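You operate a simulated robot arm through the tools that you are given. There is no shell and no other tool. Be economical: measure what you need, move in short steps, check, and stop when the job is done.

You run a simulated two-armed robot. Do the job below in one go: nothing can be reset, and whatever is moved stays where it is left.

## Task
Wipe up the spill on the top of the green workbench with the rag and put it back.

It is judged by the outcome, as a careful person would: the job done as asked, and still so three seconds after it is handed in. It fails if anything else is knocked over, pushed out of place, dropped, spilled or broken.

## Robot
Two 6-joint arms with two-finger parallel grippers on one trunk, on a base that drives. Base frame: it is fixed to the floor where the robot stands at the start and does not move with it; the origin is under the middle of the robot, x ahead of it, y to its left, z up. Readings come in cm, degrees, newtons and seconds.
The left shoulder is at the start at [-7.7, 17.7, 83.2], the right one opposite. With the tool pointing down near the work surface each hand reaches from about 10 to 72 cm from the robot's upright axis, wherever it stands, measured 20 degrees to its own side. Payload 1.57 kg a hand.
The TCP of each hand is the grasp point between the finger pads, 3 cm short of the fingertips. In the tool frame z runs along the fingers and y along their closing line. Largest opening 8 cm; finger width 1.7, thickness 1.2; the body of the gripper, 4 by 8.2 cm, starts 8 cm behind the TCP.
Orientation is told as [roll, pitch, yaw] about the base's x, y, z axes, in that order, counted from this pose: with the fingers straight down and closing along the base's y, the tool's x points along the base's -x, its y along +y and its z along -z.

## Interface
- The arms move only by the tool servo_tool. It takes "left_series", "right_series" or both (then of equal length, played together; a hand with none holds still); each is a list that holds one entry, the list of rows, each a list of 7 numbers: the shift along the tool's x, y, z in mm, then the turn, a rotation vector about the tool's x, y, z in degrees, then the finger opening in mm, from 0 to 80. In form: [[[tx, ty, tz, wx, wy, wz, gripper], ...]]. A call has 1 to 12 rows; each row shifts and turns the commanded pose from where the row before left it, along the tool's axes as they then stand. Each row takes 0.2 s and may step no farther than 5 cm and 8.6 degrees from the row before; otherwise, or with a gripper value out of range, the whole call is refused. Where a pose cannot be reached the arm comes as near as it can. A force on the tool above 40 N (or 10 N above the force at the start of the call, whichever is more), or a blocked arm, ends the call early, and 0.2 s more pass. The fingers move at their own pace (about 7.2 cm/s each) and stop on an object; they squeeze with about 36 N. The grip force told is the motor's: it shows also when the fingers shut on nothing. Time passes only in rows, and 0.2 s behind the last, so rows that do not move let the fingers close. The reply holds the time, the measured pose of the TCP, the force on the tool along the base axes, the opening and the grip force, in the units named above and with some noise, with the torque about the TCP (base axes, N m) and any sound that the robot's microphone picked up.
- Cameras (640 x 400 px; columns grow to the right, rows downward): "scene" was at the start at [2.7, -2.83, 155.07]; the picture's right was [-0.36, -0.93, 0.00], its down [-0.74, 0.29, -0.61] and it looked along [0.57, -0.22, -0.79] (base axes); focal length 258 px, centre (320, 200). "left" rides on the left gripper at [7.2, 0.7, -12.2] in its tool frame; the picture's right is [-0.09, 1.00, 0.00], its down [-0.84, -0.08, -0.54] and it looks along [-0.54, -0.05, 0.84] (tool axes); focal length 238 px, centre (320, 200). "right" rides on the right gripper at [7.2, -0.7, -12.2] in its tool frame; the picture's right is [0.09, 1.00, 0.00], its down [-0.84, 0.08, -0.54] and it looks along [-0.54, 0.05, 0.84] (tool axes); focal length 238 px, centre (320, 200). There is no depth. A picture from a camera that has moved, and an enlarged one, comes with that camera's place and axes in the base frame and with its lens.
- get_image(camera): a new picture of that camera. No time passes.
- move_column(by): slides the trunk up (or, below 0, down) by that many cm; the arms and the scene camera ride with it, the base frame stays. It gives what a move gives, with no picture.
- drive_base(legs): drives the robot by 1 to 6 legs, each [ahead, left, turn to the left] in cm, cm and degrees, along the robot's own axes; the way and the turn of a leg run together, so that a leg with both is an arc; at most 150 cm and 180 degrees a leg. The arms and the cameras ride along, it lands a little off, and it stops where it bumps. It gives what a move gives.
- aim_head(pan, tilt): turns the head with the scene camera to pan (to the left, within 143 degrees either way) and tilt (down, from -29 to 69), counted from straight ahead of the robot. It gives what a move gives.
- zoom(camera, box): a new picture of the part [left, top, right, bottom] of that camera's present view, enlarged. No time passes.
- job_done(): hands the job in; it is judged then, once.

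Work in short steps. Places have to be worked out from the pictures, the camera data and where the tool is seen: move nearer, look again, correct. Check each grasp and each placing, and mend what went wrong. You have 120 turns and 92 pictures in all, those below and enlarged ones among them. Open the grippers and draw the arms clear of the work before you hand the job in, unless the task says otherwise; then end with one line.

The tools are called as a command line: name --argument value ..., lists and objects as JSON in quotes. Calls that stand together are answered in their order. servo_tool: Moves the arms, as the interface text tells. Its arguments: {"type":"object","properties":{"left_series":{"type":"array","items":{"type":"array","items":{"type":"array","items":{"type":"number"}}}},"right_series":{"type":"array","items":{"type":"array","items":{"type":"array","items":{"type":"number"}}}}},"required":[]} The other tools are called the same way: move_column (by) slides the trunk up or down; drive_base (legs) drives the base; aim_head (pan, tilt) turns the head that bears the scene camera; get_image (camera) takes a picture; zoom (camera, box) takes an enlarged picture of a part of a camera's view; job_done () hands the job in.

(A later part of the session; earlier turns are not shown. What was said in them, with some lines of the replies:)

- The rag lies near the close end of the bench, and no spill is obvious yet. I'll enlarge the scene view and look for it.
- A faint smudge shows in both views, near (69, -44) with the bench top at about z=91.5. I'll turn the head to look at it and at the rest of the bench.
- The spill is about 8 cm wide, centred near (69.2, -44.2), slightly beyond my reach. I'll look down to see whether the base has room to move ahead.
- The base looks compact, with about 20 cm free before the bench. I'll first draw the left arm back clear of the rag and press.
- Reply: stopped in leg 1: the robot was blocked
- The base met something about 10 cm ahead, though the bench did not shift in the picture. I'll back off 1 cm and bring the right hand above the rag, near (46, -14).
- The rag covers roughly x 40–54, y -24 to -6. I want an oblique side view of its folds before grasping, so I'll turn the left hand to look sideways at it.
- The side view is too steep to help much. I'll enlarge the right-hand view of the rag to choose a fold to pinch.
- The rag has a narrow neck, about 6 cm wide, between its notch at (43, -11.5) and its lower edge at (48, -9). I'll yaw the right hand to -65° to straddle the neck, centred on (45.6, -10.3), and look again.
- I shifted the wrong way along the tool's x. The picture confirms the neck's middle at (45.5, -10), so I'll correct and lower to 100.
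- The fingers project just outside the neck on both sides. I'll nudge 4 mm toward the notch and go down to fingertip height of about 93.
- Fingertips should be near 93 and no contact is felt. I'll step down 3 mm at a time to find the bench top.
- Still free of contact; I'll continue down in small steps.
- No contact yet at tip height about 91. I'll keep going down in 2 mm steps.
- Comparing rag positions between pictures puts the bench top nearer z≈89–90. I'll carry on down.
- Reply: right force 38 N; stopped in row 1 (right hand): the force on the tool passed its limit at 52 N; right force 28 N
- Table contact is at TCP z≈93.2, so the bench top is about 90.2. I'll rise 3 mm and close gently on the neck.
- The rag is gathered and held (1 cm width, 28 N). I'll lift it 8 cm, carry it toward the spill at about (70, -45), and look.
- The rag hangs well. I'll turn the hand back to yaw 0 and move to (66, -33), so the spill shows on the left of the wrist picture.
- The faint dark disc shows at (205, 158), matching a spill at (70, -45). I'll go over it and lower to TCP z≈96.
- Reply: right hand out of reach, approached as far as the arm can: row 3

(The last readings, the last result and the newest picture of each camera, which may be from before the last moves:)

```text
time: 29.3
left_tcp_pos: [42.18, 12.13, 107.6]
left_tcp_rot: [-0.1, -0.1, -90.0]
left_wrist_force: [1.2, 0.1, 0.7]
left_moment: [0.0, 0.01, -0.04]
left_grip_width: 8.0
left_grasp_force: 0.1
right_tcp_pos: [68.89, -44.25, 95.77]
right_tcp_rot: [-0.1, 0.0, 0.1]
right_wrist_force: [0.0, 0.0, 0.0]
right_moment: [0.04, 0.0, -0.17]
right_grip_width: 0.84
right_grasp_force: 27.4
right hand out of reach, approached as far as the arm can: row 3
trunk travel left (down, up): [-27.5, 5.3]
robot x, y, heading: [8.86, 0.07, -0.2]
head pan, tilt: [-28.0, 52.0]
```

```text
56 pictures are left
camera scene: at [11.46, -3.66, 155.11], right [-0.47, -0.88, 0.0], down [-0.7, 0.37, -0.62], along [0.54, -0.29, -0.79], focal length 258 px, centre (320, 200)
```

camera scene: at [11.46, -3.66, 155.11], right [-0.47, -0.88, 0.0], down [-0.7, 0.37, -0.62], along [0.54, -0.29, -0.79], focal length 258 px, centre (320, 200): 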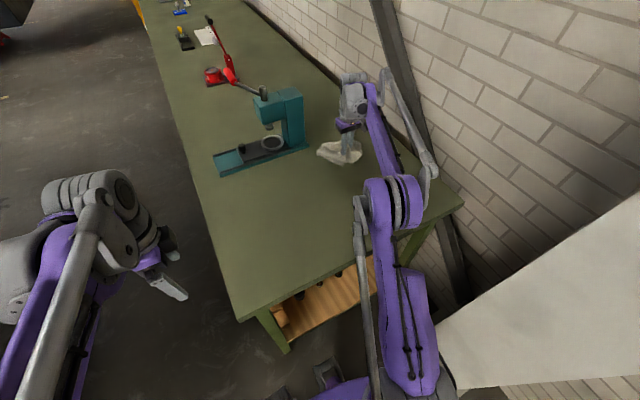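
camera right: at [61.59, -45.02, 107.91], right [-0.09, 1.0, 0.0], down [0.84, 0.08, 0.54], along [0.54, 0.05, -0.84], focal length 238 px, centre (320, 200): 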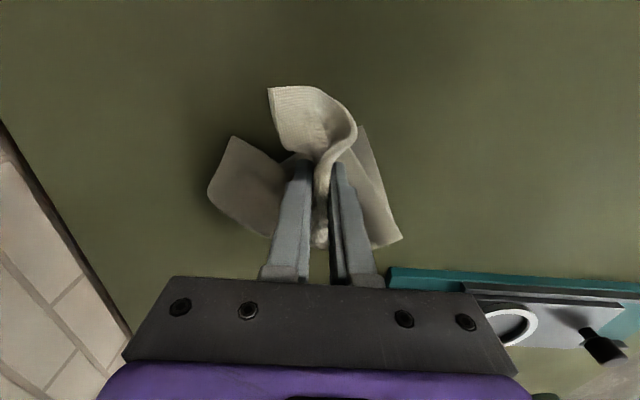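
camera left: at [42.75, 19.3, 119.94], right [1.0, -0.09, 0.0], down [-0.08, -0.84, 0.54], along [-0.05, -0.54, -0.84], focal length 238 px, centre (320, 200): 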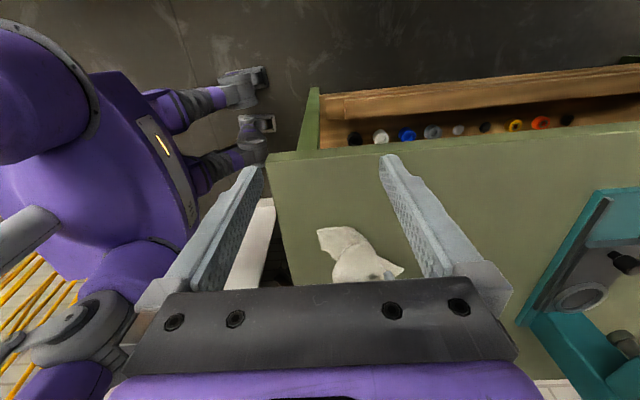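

The arm is near its reach limit here. Raising the trunk 5 cm should gain about 2 cm of reach, so I'll do that, then lower the hand back.

move_column --by 5

servo_tool --right_series '[[[0, 0, 25, 0, 0, 0, 0], [0, 0, 25, 0, 0, 0, 0], [-15, -5, 5, 0, 0, 0, 0], [-15, 0, 0, 0, 0, 0, 0], [0, 0, 0, 0, 0, 0, 0]]]'

```text
time: 30.2
left_tcp_pos: [42.28, 11.98, 112.78]
left_tcp_rot: [-0.1, 0.0, -90.0]
left_wrist_force: [-0.5, -0.2, -0.6]
left_moment: [0.0, -0.03, 0.0]
left_grip_width: 7.98
left_grasp_force: 0.0
right_tcp_pos: [69.04, -44.47, 100.81]
right_tcp_rot: [-0.1, 0.0, 0.1]
right_wrist_force: [-0.4, 0.0, 0.1]
right_moment: [0.02, -0.03, -0.15]
right_grip_width: 0.88
right_grasp_force: 27.2
trunk travel left (down, up): [-32.5, 0.3]
robot x, y, heading: [8.81, -0.09, 0.2]
head pan, tilt: [-28.0, 52.0]
```

```text
time: 31.4
left_tcp_pos: [42.12, 11.95, 112.68]
left_tcp_rot: [0.0, 0.0, -90.0]
left_wrist_force: [-0.5, -0.1, 0.3]
left_moment: [-0.01, 0.0, 0.04]
left_grip_width: 8.0
left_grasp_force: 0.1
right_tcp_pos: [72.05, -45.04, 95.25]
right_tcp_rot: [0.0, 0.0, 0.0]
right_wrist_force: [-0.1, 1.1, 0.3]
right_moment: [-0.04, 0.03, -0.15]
right_grip_width: 0.86
right_grasp_force: 27.0
trunk travel left (down, up): [-32.5, 0.3]
robot x, y, heading: [9.01, -0.16, -0.1]
head pan, tilt: [-28.0, 52.0]
```

It now reaches (72, -45). I'll press the rag onto the bench in small steps, reading the force.

servo_tool --right_series '[[[0, 0, 5, 0, 0, 0, 0], [0, 0, 5, 0, 0, 0, 0], [0, 0, 3, 0, 0, 0, 0], [0, 0, 0, 0, 0, 0, 0]]]'

get_image --camera "right"

```text
time: 32.4
left_tcp_pos: [42.25, 12.06, 112.61]
left_tcp_rot: [-0.1, 0.0, -90.0]
left_wrist_force: [0.5, 0.1, -0.1]
left_moment: [-0.01, 0.04, -0.01]
left_grip_width: 8.0
left_grasp_force: 0.0
right_tcp_pos: [72.1, -44.91, 93.93]
right_tcp_rot: [-0.1, 0.0, 0.1]
right_wrist_force: [-0.1, -1.2, 2.8]
right_moment: [-0.04, 0.03, -0.16]
right_grip_width: 0.88
right_grasp_force: 26.9
trunk travel left (down, up): [-32.5, 0.3]
robot x, y, heading: [9.07, -0.2, -0.1]
head pan, tilt: [-28.0, 52.0]
```

```text
55 pictures are left
camera right: at [64.86, -45.59, 106.18], right [-0.09, 1.0, 0.0], down [0.84, 0.08, 0.54], along [0.54, 0.05, -0.84], focal length 238 px, centre (320, 200)
```

right: 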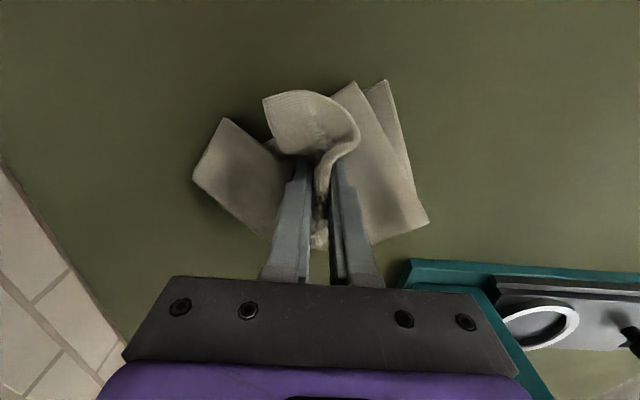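

The rag spreads on the bench with light contact (3 N). I'll press 3 mm more and sweep in a zigzag over the spill.

servo_tool --right_series '[[[0, 0, 3, 0, 0, 0, 0], [0, -20, 0, 0, 0, 0, 0], [0, -20, 0, 0, 0, 0, 0], [0, -20, 0, 0, 0, 0, 0], [15, 20, 0, 0, 0, 0, 0], [0, 25, 0, 0, 0, 0, 0], [0, 25, 0, 0, 0, 0, 0], [0, 25, 0, 0, 0, 0, 0], [0, 25, 0, 0, 0, 0, 0], [0, 10, 0, 0, 0, 0, 0], [0, 0, 0, 0, 0, 0, 0]]]'

get_image --camera "right"

```text
time: 34.8
left_tcp_pos: [42.2, 12.0, 112.72]
left_tcp_rot: [0.0, 0.0, -90.0]
left_wrist_force: [0.1, 0.4, 0.2]
left_moment: [-0.01, 0.0, -0.02]
left_grip_width: 8.01
left_grasp_force: 0.0
right_tcp_pos: [70.33, -37.92, 93.79]
right_tcp_rot: [0.0, -0.1, 0.0]
right_wrist_force: [0.5, -2.5, 5.6]
right_moment: [-0.08, -0.02, -0.14]
right_grip_width: 0.88
right_grasp_force: 26.9
trunk travel left (down, up): [-32.5, 0.3]
robot x, y, heading: [9.15, 0.13, 0.0]
head pan, tilt: [-28.0, 52.0]
```

```text
54 pictures are left
camera right: at [63.23, -38.57, 106.03], right [-0.09, 1.0, 0.0], down [0.84, 0.08, 0.54], along [0.54, 0.05, -0.84], focal length 238 px, centre (320, 200)
```

right: 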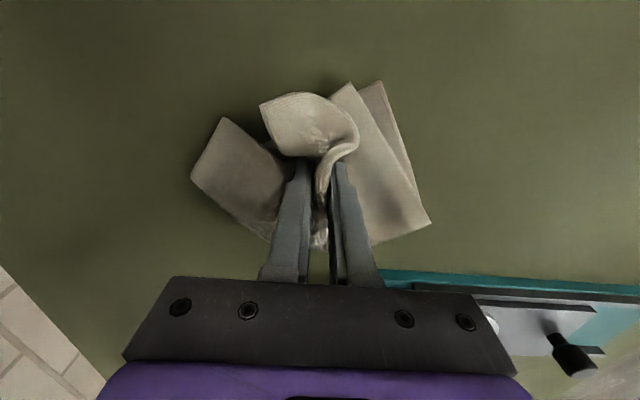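

Contact stays steady at about 5 N. I'll continue with more passes nearer to me.

servo_tool --right_series '[[[20, 0, 0, 0, 0, 0, 0], [0, -28, 0, 0, 0, 0, 0], [0, -28, 0, 0, 0, 0, 0], [0, -28, 0, 0, 0, 0, 0], [0, -28, 0, 0, 0, 0, 0], [0, -28, 0, 0, 0, 0, 0], [25, 0, 0, 0, 0, 0, 0], [0, 35, 0, 0, 0, 0, 0], [0, 35, 0, 0, 0, 0, 0], [0, 35, 0, 0, 0, 0, 0], [0, 35, 0, 0, 0, 0, 0], [0, 0, 0, 0, 0, 0, 0]]]'

servo_tool --right_series '[[[25, -10, 0, 0, 0, 0, 0], [0, -30, 0, 0, 0, 0, 0], [0, -30, 0, 0, 0, 0, 0], [0, -30, 0, 0, 0, 0, 0], [0, -30, 0, 0, 0, 0, 0], [-20, 0, 0, 0, 0, 0, 0], [-30, 0, 0, 0, 0, 0, 0], [-30, 10, 0, 0, 0, 0, 0], [0, 30, 0, 0, 0, 0, 0], [20, 20, 0, 0, 0, 0, 0], [30, 0, 0, 0, 0, 0, 0], [0, 0, 0, 0, 0, 0, 0]]]'

servo_tool --right_series '[[[0, 0, -20, 0, 0, 0, 0], [30, 20, -40, 0, 0, 0, 0], [30, 35, 0, 0, 0, 0, 0], [30, 35, 0, 0, 0, 0, 0], [30, 35, 0, 0, 0, 0, 0], [30, 35, 0, 0, 0, 0, 0], [0, 0, 0, 0, 0, 0, 0]]]'

get_image --camera "scene"

get_image --camera "right"

```text
time: 37.4
left_tcp_pos: [42.07, 12.12, 112.69]
left_tcp_rot: [0.0, 0.0, -90.0]
left_wrist_force: [-0.2, -0.6, 0.4]
left_moment: [0.0, 0.0, 0.01]
left_grip_width: 8.02
left_grasp_force: 0.1
right_tcp_pos: [65.92, -38.08, 93.8]
right_tcp_rot: [-0.1, 0.0, 0.1]
right_wrist_force: [-0.7, 0.6, 6.6]
right_moment: [-0.08, -0.05, -0.15]
right_grip_width: 0.89
right_grasp_force: 27.8
trunk travel left (down, up): [-32.5, 0.3]
robot x, y, heading: [9.19, 0.06, 0.2]
head pan, tilt: [-28.0, 52.0]
```

```text
time: 40.0
left_tcp_pos: [42.13, 12.04, 112.58]
left_tcp_rot: [0.0, -0.1, -90.0]
left_wrist_force: [0.5, 0.0, 0.0]
left_moment: [0.0, 0.0, 0.0]
left_grip_width: 8.0
left_grasp_force: 0.0
right_tcp_pos: [66.61, -45.04, 93.86]
right_tcp_rot: [-0.1, 0.0, 0.0]
right_wrist_force: [-1.2, 1.3, 5.6]
right_moment: [0.0, -0.01, -0.17]
right_grip_width: 0.89
right_grasp_force: 27.1
trunk travel left (down, up): [-32.5, 0.3]
robot x, y, heading: [9.23, -0.14, 0.1]
head pan, tilt: [-28.0, 52.0]
```

```text
refused: row 2 steps farther than a row can; nothing moved
```

```text
53 pictures are left
camera scene: at [11.21, -3.59, 160.41], right [-0.47, -0.88, 0.0], down [-0.7, 0.37, -0.62], along [0.54, -0.29, -0.79], focal length 258 px, centre (320, 200)
```

scene: 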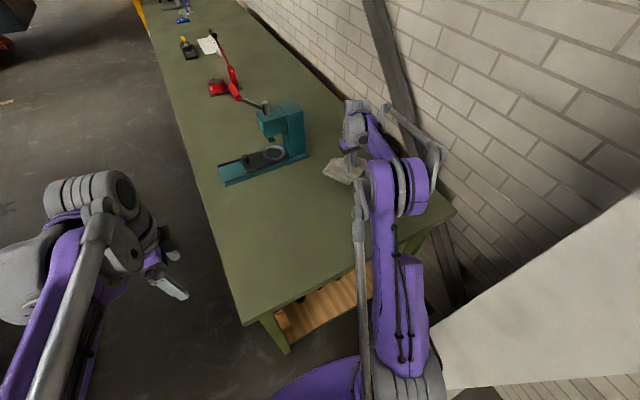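

```text
52 pictures are left
camera right: at [59.36, -45.62, 106.04], right [-0.09, 1.0, 0.0], down [0.84, 0.08, 0.54], along [0.54, 0.05, -0.84], focal length 238 px, centre (320, 200)
```

right: 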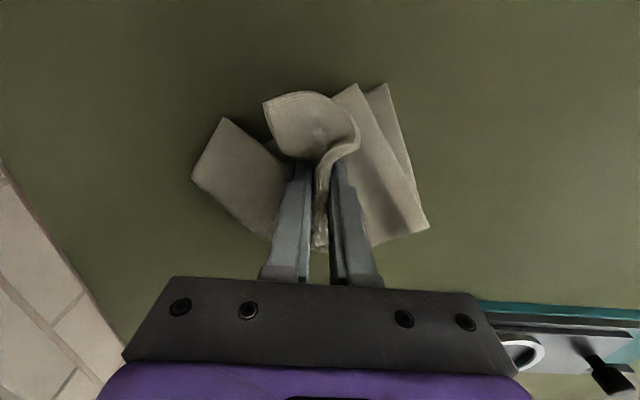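

The passes are done. I'll lift the rag and draw back to see whether the spill is gone.

servo_tool --right_series '[[[0, 0, -20, 0, 0, 0, 0], [0, 0, -45, 0, 0, 0, 0], [30, 30, 0, 0, 0, 0, 0], [30, 30, 0, 0, 0, 0, 0], [30, 30, 0, 0, 0, 0, 0], [30, 30, 0, 0, 0, 0, 0], [30, 30, 0, 0, 0, 0, 0], [0, 30, 0, 0, 0, 0, 0], [0, 0, 0, 0, 0, 0, 0]]]'

get_image --camera "scene"

get_image --camera "right"

```text
time: 42.0
left_tcp_pos: [42.07, 11.97, 112.72]
left_tcp_rot: [-0.1, 0.0, -90.0]
left_wrist_force: [0.2, 0.1, -0.3]
left_moment: [-0.03, -0.02, 0.0]
left_grip_width: 8.03
left_grasp_force: 0.2
right_tcp_pos: [51.24, -26.93, 100.11]
right_tcp_rot: [0.0, 0.0, 0.0]
right_wrist_force: [0.3, -0.2, -0.5]
right_moment: [-0.02, 0.01, -0.13]
right_grip_width: 0.85
right_grasp_force: 27.4
trunk travel left (down, up): [-32.5, 0.3]
robot x, y, heading: [9.26, -0.03, -0.1]
head pan, tilt: [-28.0, 52.0]
```

```text
51 pictures are left
camera scene: at [11.22, -3.7, 160.41], right [-0.47, -0.88, 0.0], down [-0.7, 0.37, -0.62], along [0.54, -0.29, -0.79], focal length 258 px, centre (320, 200)
```

scene: 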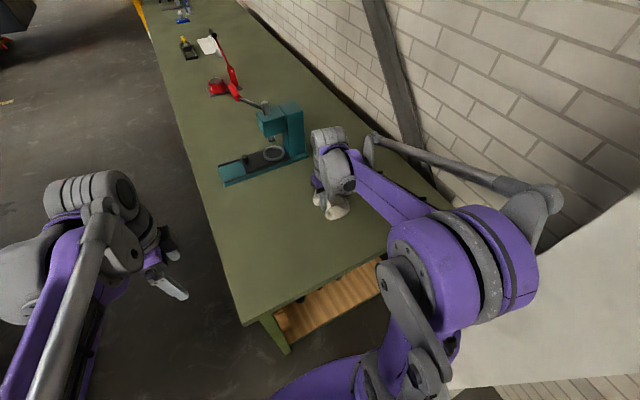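

```text
50 pictures are left
camera right: at [44.08, -27.59, 112.28], right [-0.09, 1.0, 0.0], down [0.84, 0.08, 0.54], along [0.54, 0.05, -0.84], focal length 238 px, centre (320, 200)
```

right: 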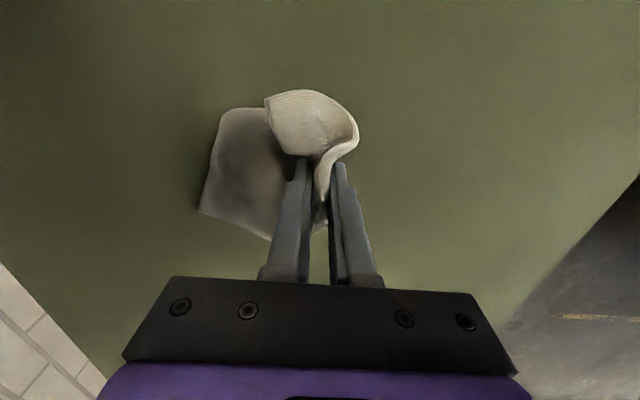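

The arm still blocks the spill from view. I'll go on to above the rag's original place and turn to the original yaw -65, then check.

servo_tool --right_series '[[[14, 42, 0, 0, 0, 8.125, 0], [0, 0, 0, 0, 0, 8.125, 0], [0, 0, 0, 0, 0, 8.125, 0], [0, 0, 0, 0, 0, 8.125, 0], [0, 0, 0, 0, 0, 8.125, 0], [0, 0, 0, 0, 0, 8.125, 0], [0, 0, 0, 0, 0, 8.125, 0], [0, 0, 0, 0, 0, 8.125, 0], [45, 10, 0, 0, 0, 0, 0], [45, 10, 0, 0, 0, 0, 0], [0, 0, 0, 0, 0, 0, 0]]]'

get_image --camera "scene"

zoom --camera "scene" --box '[293, 135, 393, 197]'

```text
time: 44.4
left_tcp_pos: [42.3, 12.05, 112.64]
left_tcp_rot: [0.1, -0.1, -90.0]
left_wrist_force: [0.4, -1.2, 1.3]
left_moment: [-0.02, 0.01, -0.01]
left_grip_width: 8.01
left_grasp_force: 0.1
right_tcp_pos: [48.16, -13.9, 100.09]
right_tcp_rot: [-0.1, 0.0, -64.9]
right_wrist_force: [-0.1, 0.2, -0.5]
right_moment: [0.0, 0.02, 0.18]
right_grip_width: 0.86
right_grasp_force: 27.3
trunk travel left (down, up): [-32.5, 0.3]
robot x, y, heading: [9.26, 0.26, -0.3]
head pan, tilt: [-28.0, 52.0]
```

```text
49 pictures are left
camera scene: at [11.25, -3.72, 160.41], right [-0.47, -0.88, 0.0], down [-0.7, 0.37, -0.62], along [0.54, -0.29, -0.79], focal length 258 px, centre (320, 200)
```

scene: 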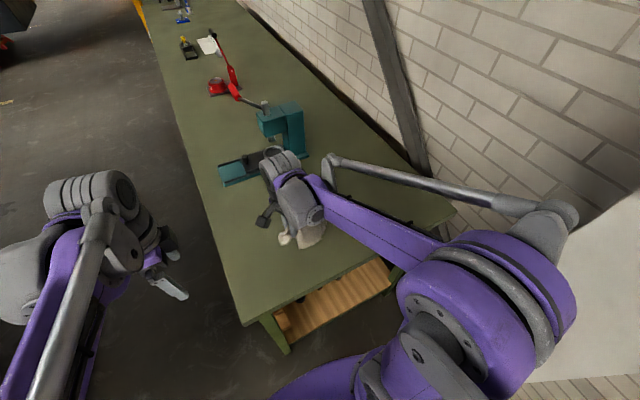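

```text
6.40 times, centred on (343, 166) of scene
camera zoom: at [11.25, -3.72, 160.41], right [-0.47, -0.88, 0.0], down [-0.7, 0.37, -0.62], along [0.54, -0.29, -0.79], focal length 1649 px, centre (173, 418)
```

zoom: 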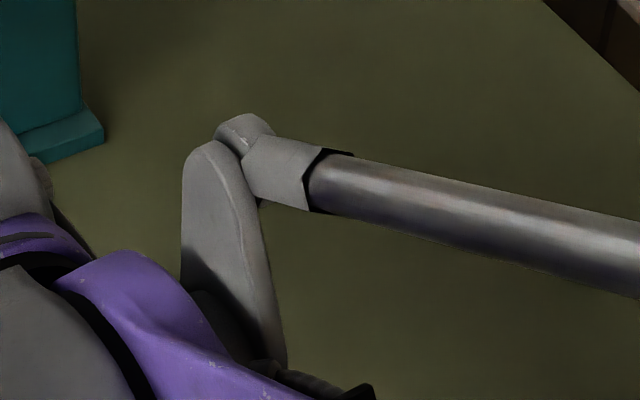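

The arm still covers the spot. I'll move the right hand back near its starting pose, where the view of the spill was clear.

servo_tool --right_series '[[[0, 0, -45, 0, 0, 0, 0], [0, 0, -45, 0, 0, 0, 0], [-28, -35, 0, 0, 0, 0, 0], [-28, -35, 0, 0, 0, 0, 0], [-28, -35, 0, 0, 0, 0, 0], [-28, -35, 0, 0, 0, 0, 0], [-28, -35, 0, 0, 0, 0, 0], [-28, -35, 0, 0, 0, 0, 0], [0, 0, 0, 0, 0, 0, 0]]]'

get_image --camera "scene"

zoom --camera "scene" --box '[293, 135, 393, 197]'

```text
time: 46.4
left_tcp_pos: [42.08, 12.1, 112.71]
left_tcp_rot: [0.0, 0.0, -90.0]
left_wrist_force: [0.2, 0.4, -0.1]
left_moment: [-0.03, 0.0, 0.0]
left_grip_width: 7.97
left_grasp_force: 0.1
right_tcp_pos: [36.47, -37.94, 108.93]
right_tcp_rot: [0.0, 0.1, -64.9]
right_wrist_force: [-0.3, 0.8, 0.2]
right_moment: [-0.04, 0.01, 0.18]
right_grip_width: 0.84
right_grasp_force: 27.7
trunk travel left (down, up): [-32.5, 0.3]
robot x, y, heading: [8.9, -0.42, -0.1]
head pan, tilt: [-28.0, 52.0]
```

```text
47 pictures are left
camera scene: at [11.22, -3.61, 160.41], right [-0.47, -0.88, 0.0], down [-0.7, 0.37, -0.62], along [0.54, -0.29, -0.79], focal length 258 px, centre (320, 200)
```

scene: 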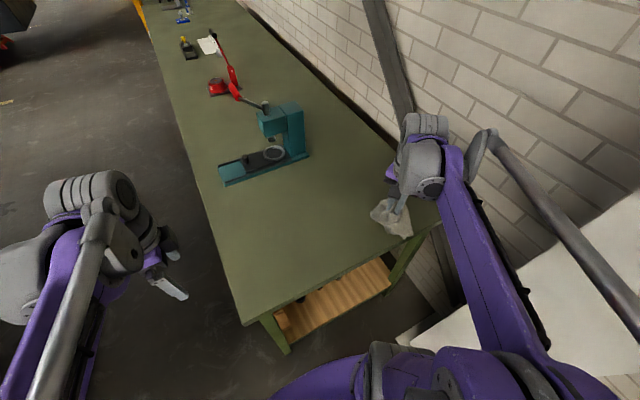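

```text
6.40 times, centred on (343, 166) of scene
camera zoom: at [11.22, -3.61, 160.41], right [-0.47, -0.88, 0.0], down [-0.7, 0.37, -0.62], along [0.54, -0.29, -0.79], focal length 1649 px, centre (173, 418)
```

zoom: 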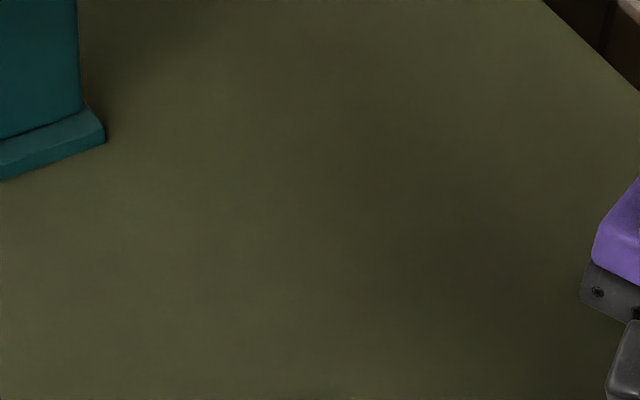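

The spill outline is gone. I'll scan the rest of the bench for any other patch before putting the rag back.

zoom --camera "scene" --box '[200, 150, 360, 250]'

zoom --camera "scene" --box '[280, 160, 440, 260]'

zoom --camera "scene" --box '[230, 60, 390, 160]'

zoom --camera "scene" --box '[140, 0, 300, 100]'

```text
4.00 times, centred on (280, 200) of scene
camera zoom: at [11.22, -3.61, 160.41], right [-0.47, -0.88, 0.0], down [-0.7, 0.37, -0.62], along [0.54, -0.29, -0.79], focal length 1031 px, centre (480, 200)
```

zoom: 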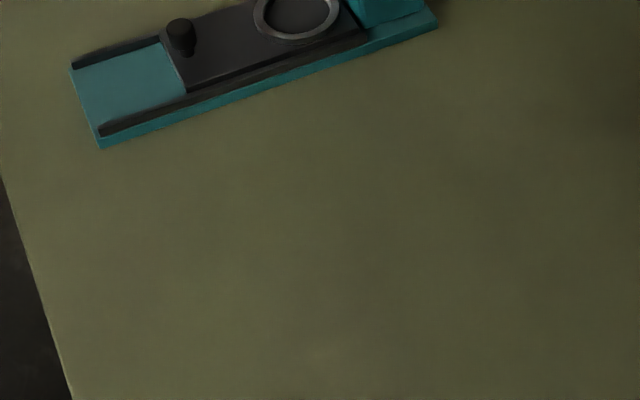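

```text
4.00 times, centred on (360, 210) of scene
camera zoom: at [11.22, -3.61, 160.41], right [-0.47, -0.88, 0.0], down [-0.7, 0.37, -0.62], along [0.54, -0.29, -0.79], focal length 1031 px, centre (160, 160)
```

zoom: 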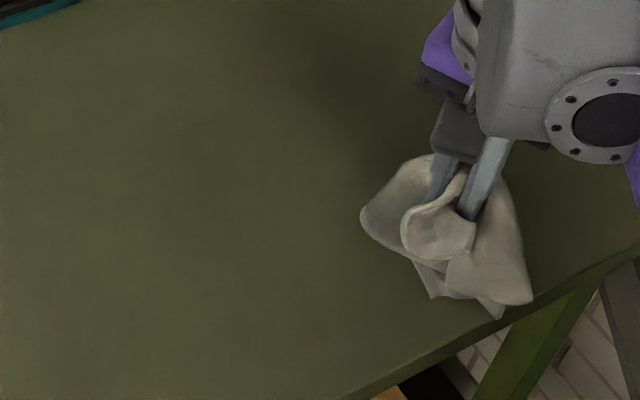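

```text
4.00 times, centred on (310, 110) of scene
camera zoom: at [11.22, -3.61, 160.41], right [-0.47, -0.88, 0.0], down [-0.7, 0.37, -0.62], along [0.54, -0.29, -0.79], focal length 1031 px, centre (360, 560)
```

zoom: 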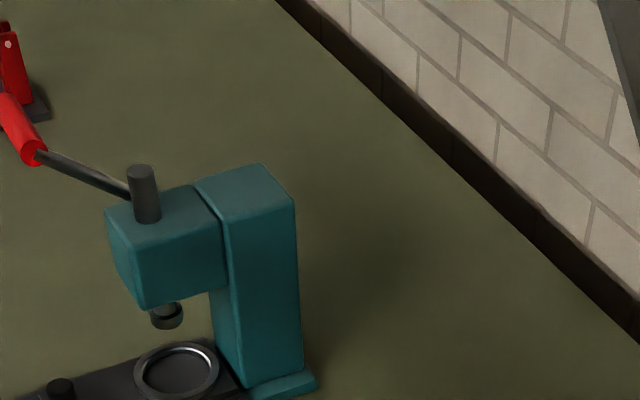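

```text
4.00 times, centred on (220, 50) of scene
camera zoom: at [11.22, -3.61, 160.41], right [-0.47, -0.88, 0.0], down [-0.7, 0.37, -0.62], along [0.54, -0.29, -0.79], focal length 1031 px, centre (720, 800)
```

zoom: 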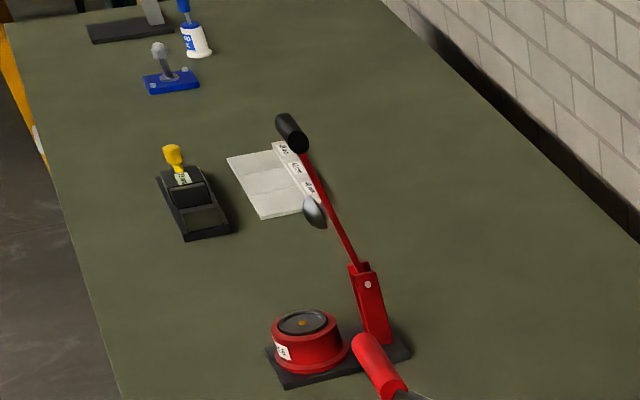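

All clear apart from a barely visible lighter patch near (52, -12), under the rag's old spot. I'll enlarge it.

zoom --camera "scene" --box '[230, 205, 310, 255]'

```text
8.00 times, centred on (270, 230) of scene
camera zoom: at [11.22, -3.61, 160.41], right [-0.47, -0.88, 0.0], down [-0.7, 0.37, -0.62], along [0.54, -0.29, -0.79], focal length 2061 px, centre (720, -40)
```

zoom: 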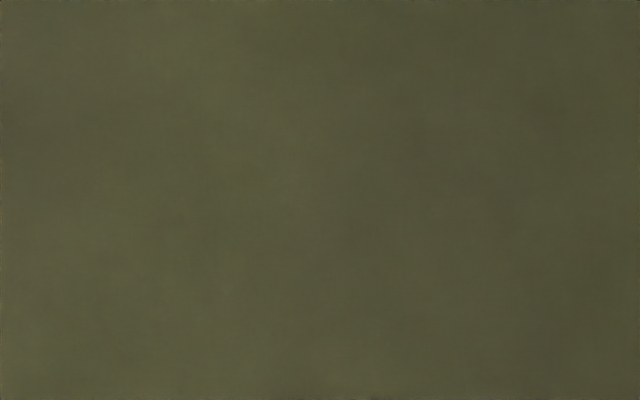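

The bench is clean. I'll carry the rag back to its original place, centred near (46.7, -13.5), and lower it.

servo_tool --right_series '[[[30, 33, 0, 0, 0, 0, 0], [30, 33, 0, 0, 0, 0, 0], [30, 33, 0, 0, 0, 0, 0], [30, 33, 0, 0, 0, 0, 0], [30, 33, 0, 0, 0, 0, 0], [29, 30, 0, 0, 0, 0, 0], [0, 0, 40, 0, 0, 0, 0], [0, 0, 50, 0, 0, 0, 0], [0, 0, 35, 0, 0, 0, 0], [0, 0, 15, 0, 0, 0, 0], [0, 0, 0, 0, 0, 0, 0]]]'

get_image --camera "right"

get_image --camera "scene"

```text
time: 48.8
left_tcp_pos: [42.08, 12.05, 112.61]
left_tcp_rot: [0.1, 0.0, -90.0]
left_wrist_force: [0.3, 0.2, 0.8]
left_moment: [-0.02, -0.02, -0.01]
left_grip_width: 8.0
left_grasp_force: 0.1
right_tcp_pos: [46.44, -13.41, 95.15]
right_tcp_rot: [0.0, 0.0, -64.9]
right_wrist_force: [-0.2, -0.1, -0.9]
right_moment: [-0.04, -0.06, 0.18]
right_grip_width: 0.83
right_grasp_force: 27.3
trunk travel left (down, up): [-32.5, 0.3]
robot x, y, heading: [9.52, 0.15, 0.3]
head pan, tilt: [-28.0, 52.0]
```

```text
40 pictures are left
camera right: at [42.77, -7.1, 107.35], right [0.86, 0.51, 0.0], down [0.43, -0.72, 0.54], along [0.27, -0.47, -0.84], focal length 238 px, centre (320, 200)
```

right: 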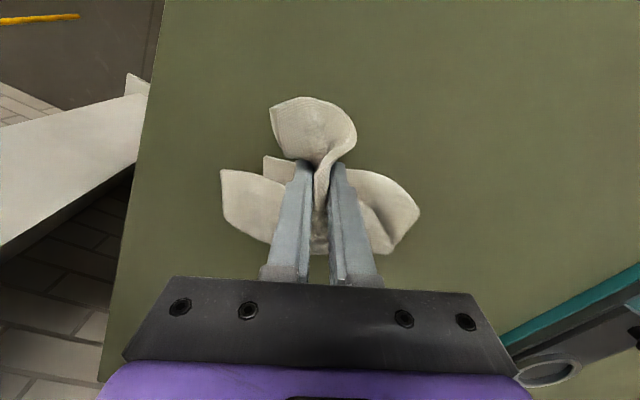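

```text
39 pictures are left
camera scene: at [11.21, -3.65, 160.41], right [-0.47, -0.88, 0.0], down [-0.7, 0.37, -0.62], along [0.54, -0.29, -0.79], focal length 258 px, centre (320, 200)
```

scene: 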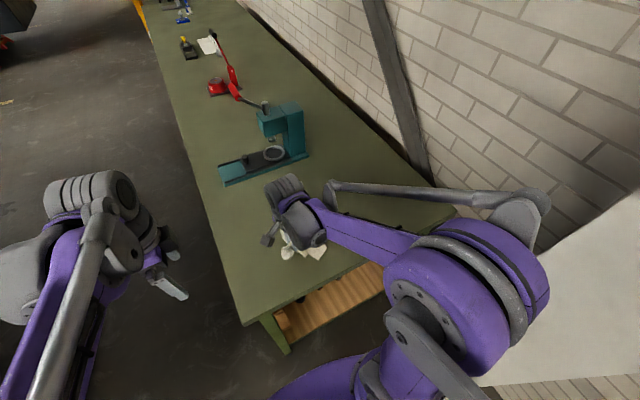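

The rag lies around its original spot. I'll lower another 14 mm, open the fingers, and rise straight up.

servo_tool --right_series '[[[0, 0, 8, 0, 0, 0, 0], [0, 0, 6, 0, 0, 0, 0], [0, 0, 0, 0, 0, 0, 10], [0, 0, 0, 0, 0, 0, 25], [0, 0, 0, 0, 0, 0, 45], [0, 0, 0, 0, 0, 0, 60], [0, 0, -4, 0, 0, 0, 60], [0, 0, -15, 0, 0, 0, 60], [0, 0, -25, 0, 0, 0, 60], [0, 0, -40, 0, 0, 0, 60], [0, 0, -40, 0, 0, 0, 60], [0, 0, 0, 0, 0, 0, 60]]]'

get_image --camera "right"

```text
time: 51.4
left_tcp_pos: [42.33, 11.97, 112.57]
left_tcp_rot: [-0.1, 0.0, -90.0]
left_wrist_force: [0.2, -0.5, 0.4]
left_moment: [-0.01, 0.04, -0.01]
left_grip_width: 7.99
left_grasp_force: 0.0
right_tcp_pos: [46.3, -13.5, 105.97]
right_tcp_rot: [0.1, 0.0, -65.0]
right_wrist_force: [0.3, 0.2, 0.0]
right_moment: [-0.01, 0.0, -0.01]
right_grip_width: 6.02
right_grasp_force: 0.1
trunk travel left (down, up): [-32.5, 0.3]
robot x, y, heading: [9.49, -0.4, -0.2]
head pan, tilt: [-28.0, 52.0]
```

```text
38 pictures are left
camera right: at [42.79, -7.2, 118.15], right [0.86, 0.51, 0.0], down [0.43, -0.72, 0.54], along [0.27, -0.47, -0.84], focal length 238 px, centre (320, 200)
```

right: 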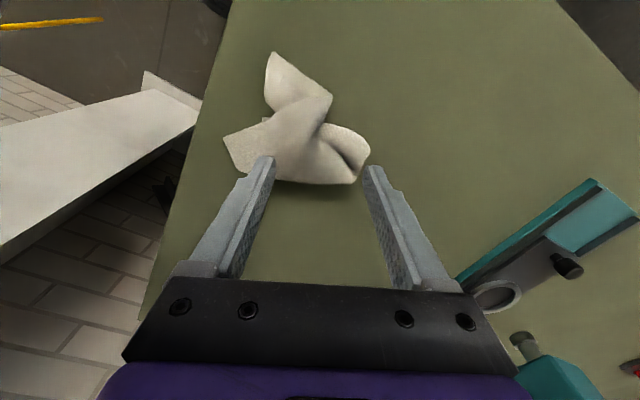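

The rag lies centred near (45.5, -15.5), within about 2 cm of where it was. I'll draw the right arm clear and check the scene.

servo_tool --right_series '[[[0, 0, -45, 0, 0, 0, 60], [0, 0, -45, 0, 0, 0, 60], [-28, -35, 0, 0, 0, 0, 60], [-28, -35, 0, 0, 0, 0, 60], [-28, -35, 0, 0, 0, 0, 60], [-28, -35, 0, 0, 0, 0, 60], [-28, -35, 0, 0, 0, 0, 60], [-28, -35, 0, 0, 0, 0, 60], [0, 0, 0, 0, 0, 0, 60]]]'

get_image --camera "scene"

zoom --camera "scene" --box '[200, 120, 420, 280]'

```text
time: 53.4
left_tcp_pos: [42.07, 11.99, 112.59]
left_tcp_rot: [0.0, 0.0, -90.0]
left_wrist_force: [-0.1, 0.8, -0.6]
left_moment: [0.0, -0.06, -0.01]
left_grip_width: 8.01
left_grasp_force: 0.1
right_tcp_pos: [34.49, -37.2, 115.33]
right_tcp_rot: [0.0, 0.1, -64.9]
right_wrist_force: [0.1, 0.0, 0.2]
right_moment: [0.0, 0.04, 0.04]
right_grip_width: 6.01
right_grasp_force: 0.0
trunk travel left (down, up): [-32.5, 0.3]
robot x, y, heading: [9.09, 0.06, -0.1]
head pan, tilt: [-28.0, 52.0]
```

```text
37 pictures are left
camera scene: at [11.22, -3.61, 160.41], right [-0.47, -0.88, 0.0], down [-0.7, 0.37, -0.62], along [0.54, -0.29, -0.79], focal length 258 px, centre (320, 200)
```

scene: 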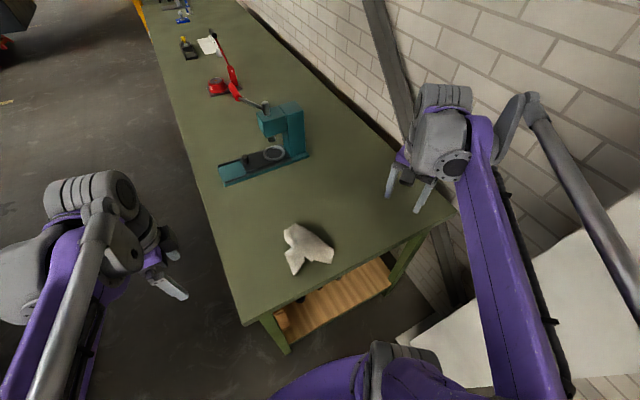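

```text
2.50 times, centred on (310, 200) of scene
camera zoom: at [11.22, -3.61, 160.41], right [-0.47, -0.88, 0.0], down [-0.7, 0.37, -0.62], along [0.54, -0.29, -0.79], focal length 644 px, centre (345, 200)
```

zoom: 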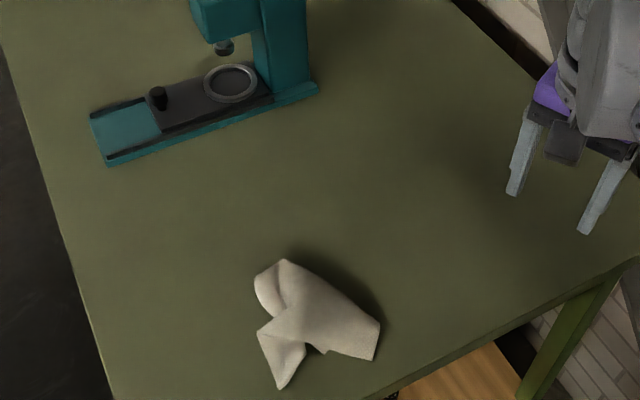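

Spill wiped up: the last close-up shows a clean bench. The rag is back in its spot (within about 3 cm), nothing else has moved, and both open grippers are clear, so I'm handing in.

job_done

```text
The job is handed in.
```

I wiped up the spill on the green workbench and put the rag back within about 3 cm of where it was. Nothing else on the bench moved, though the base briefly bumped something while driving up and the bench did not appear to shift.
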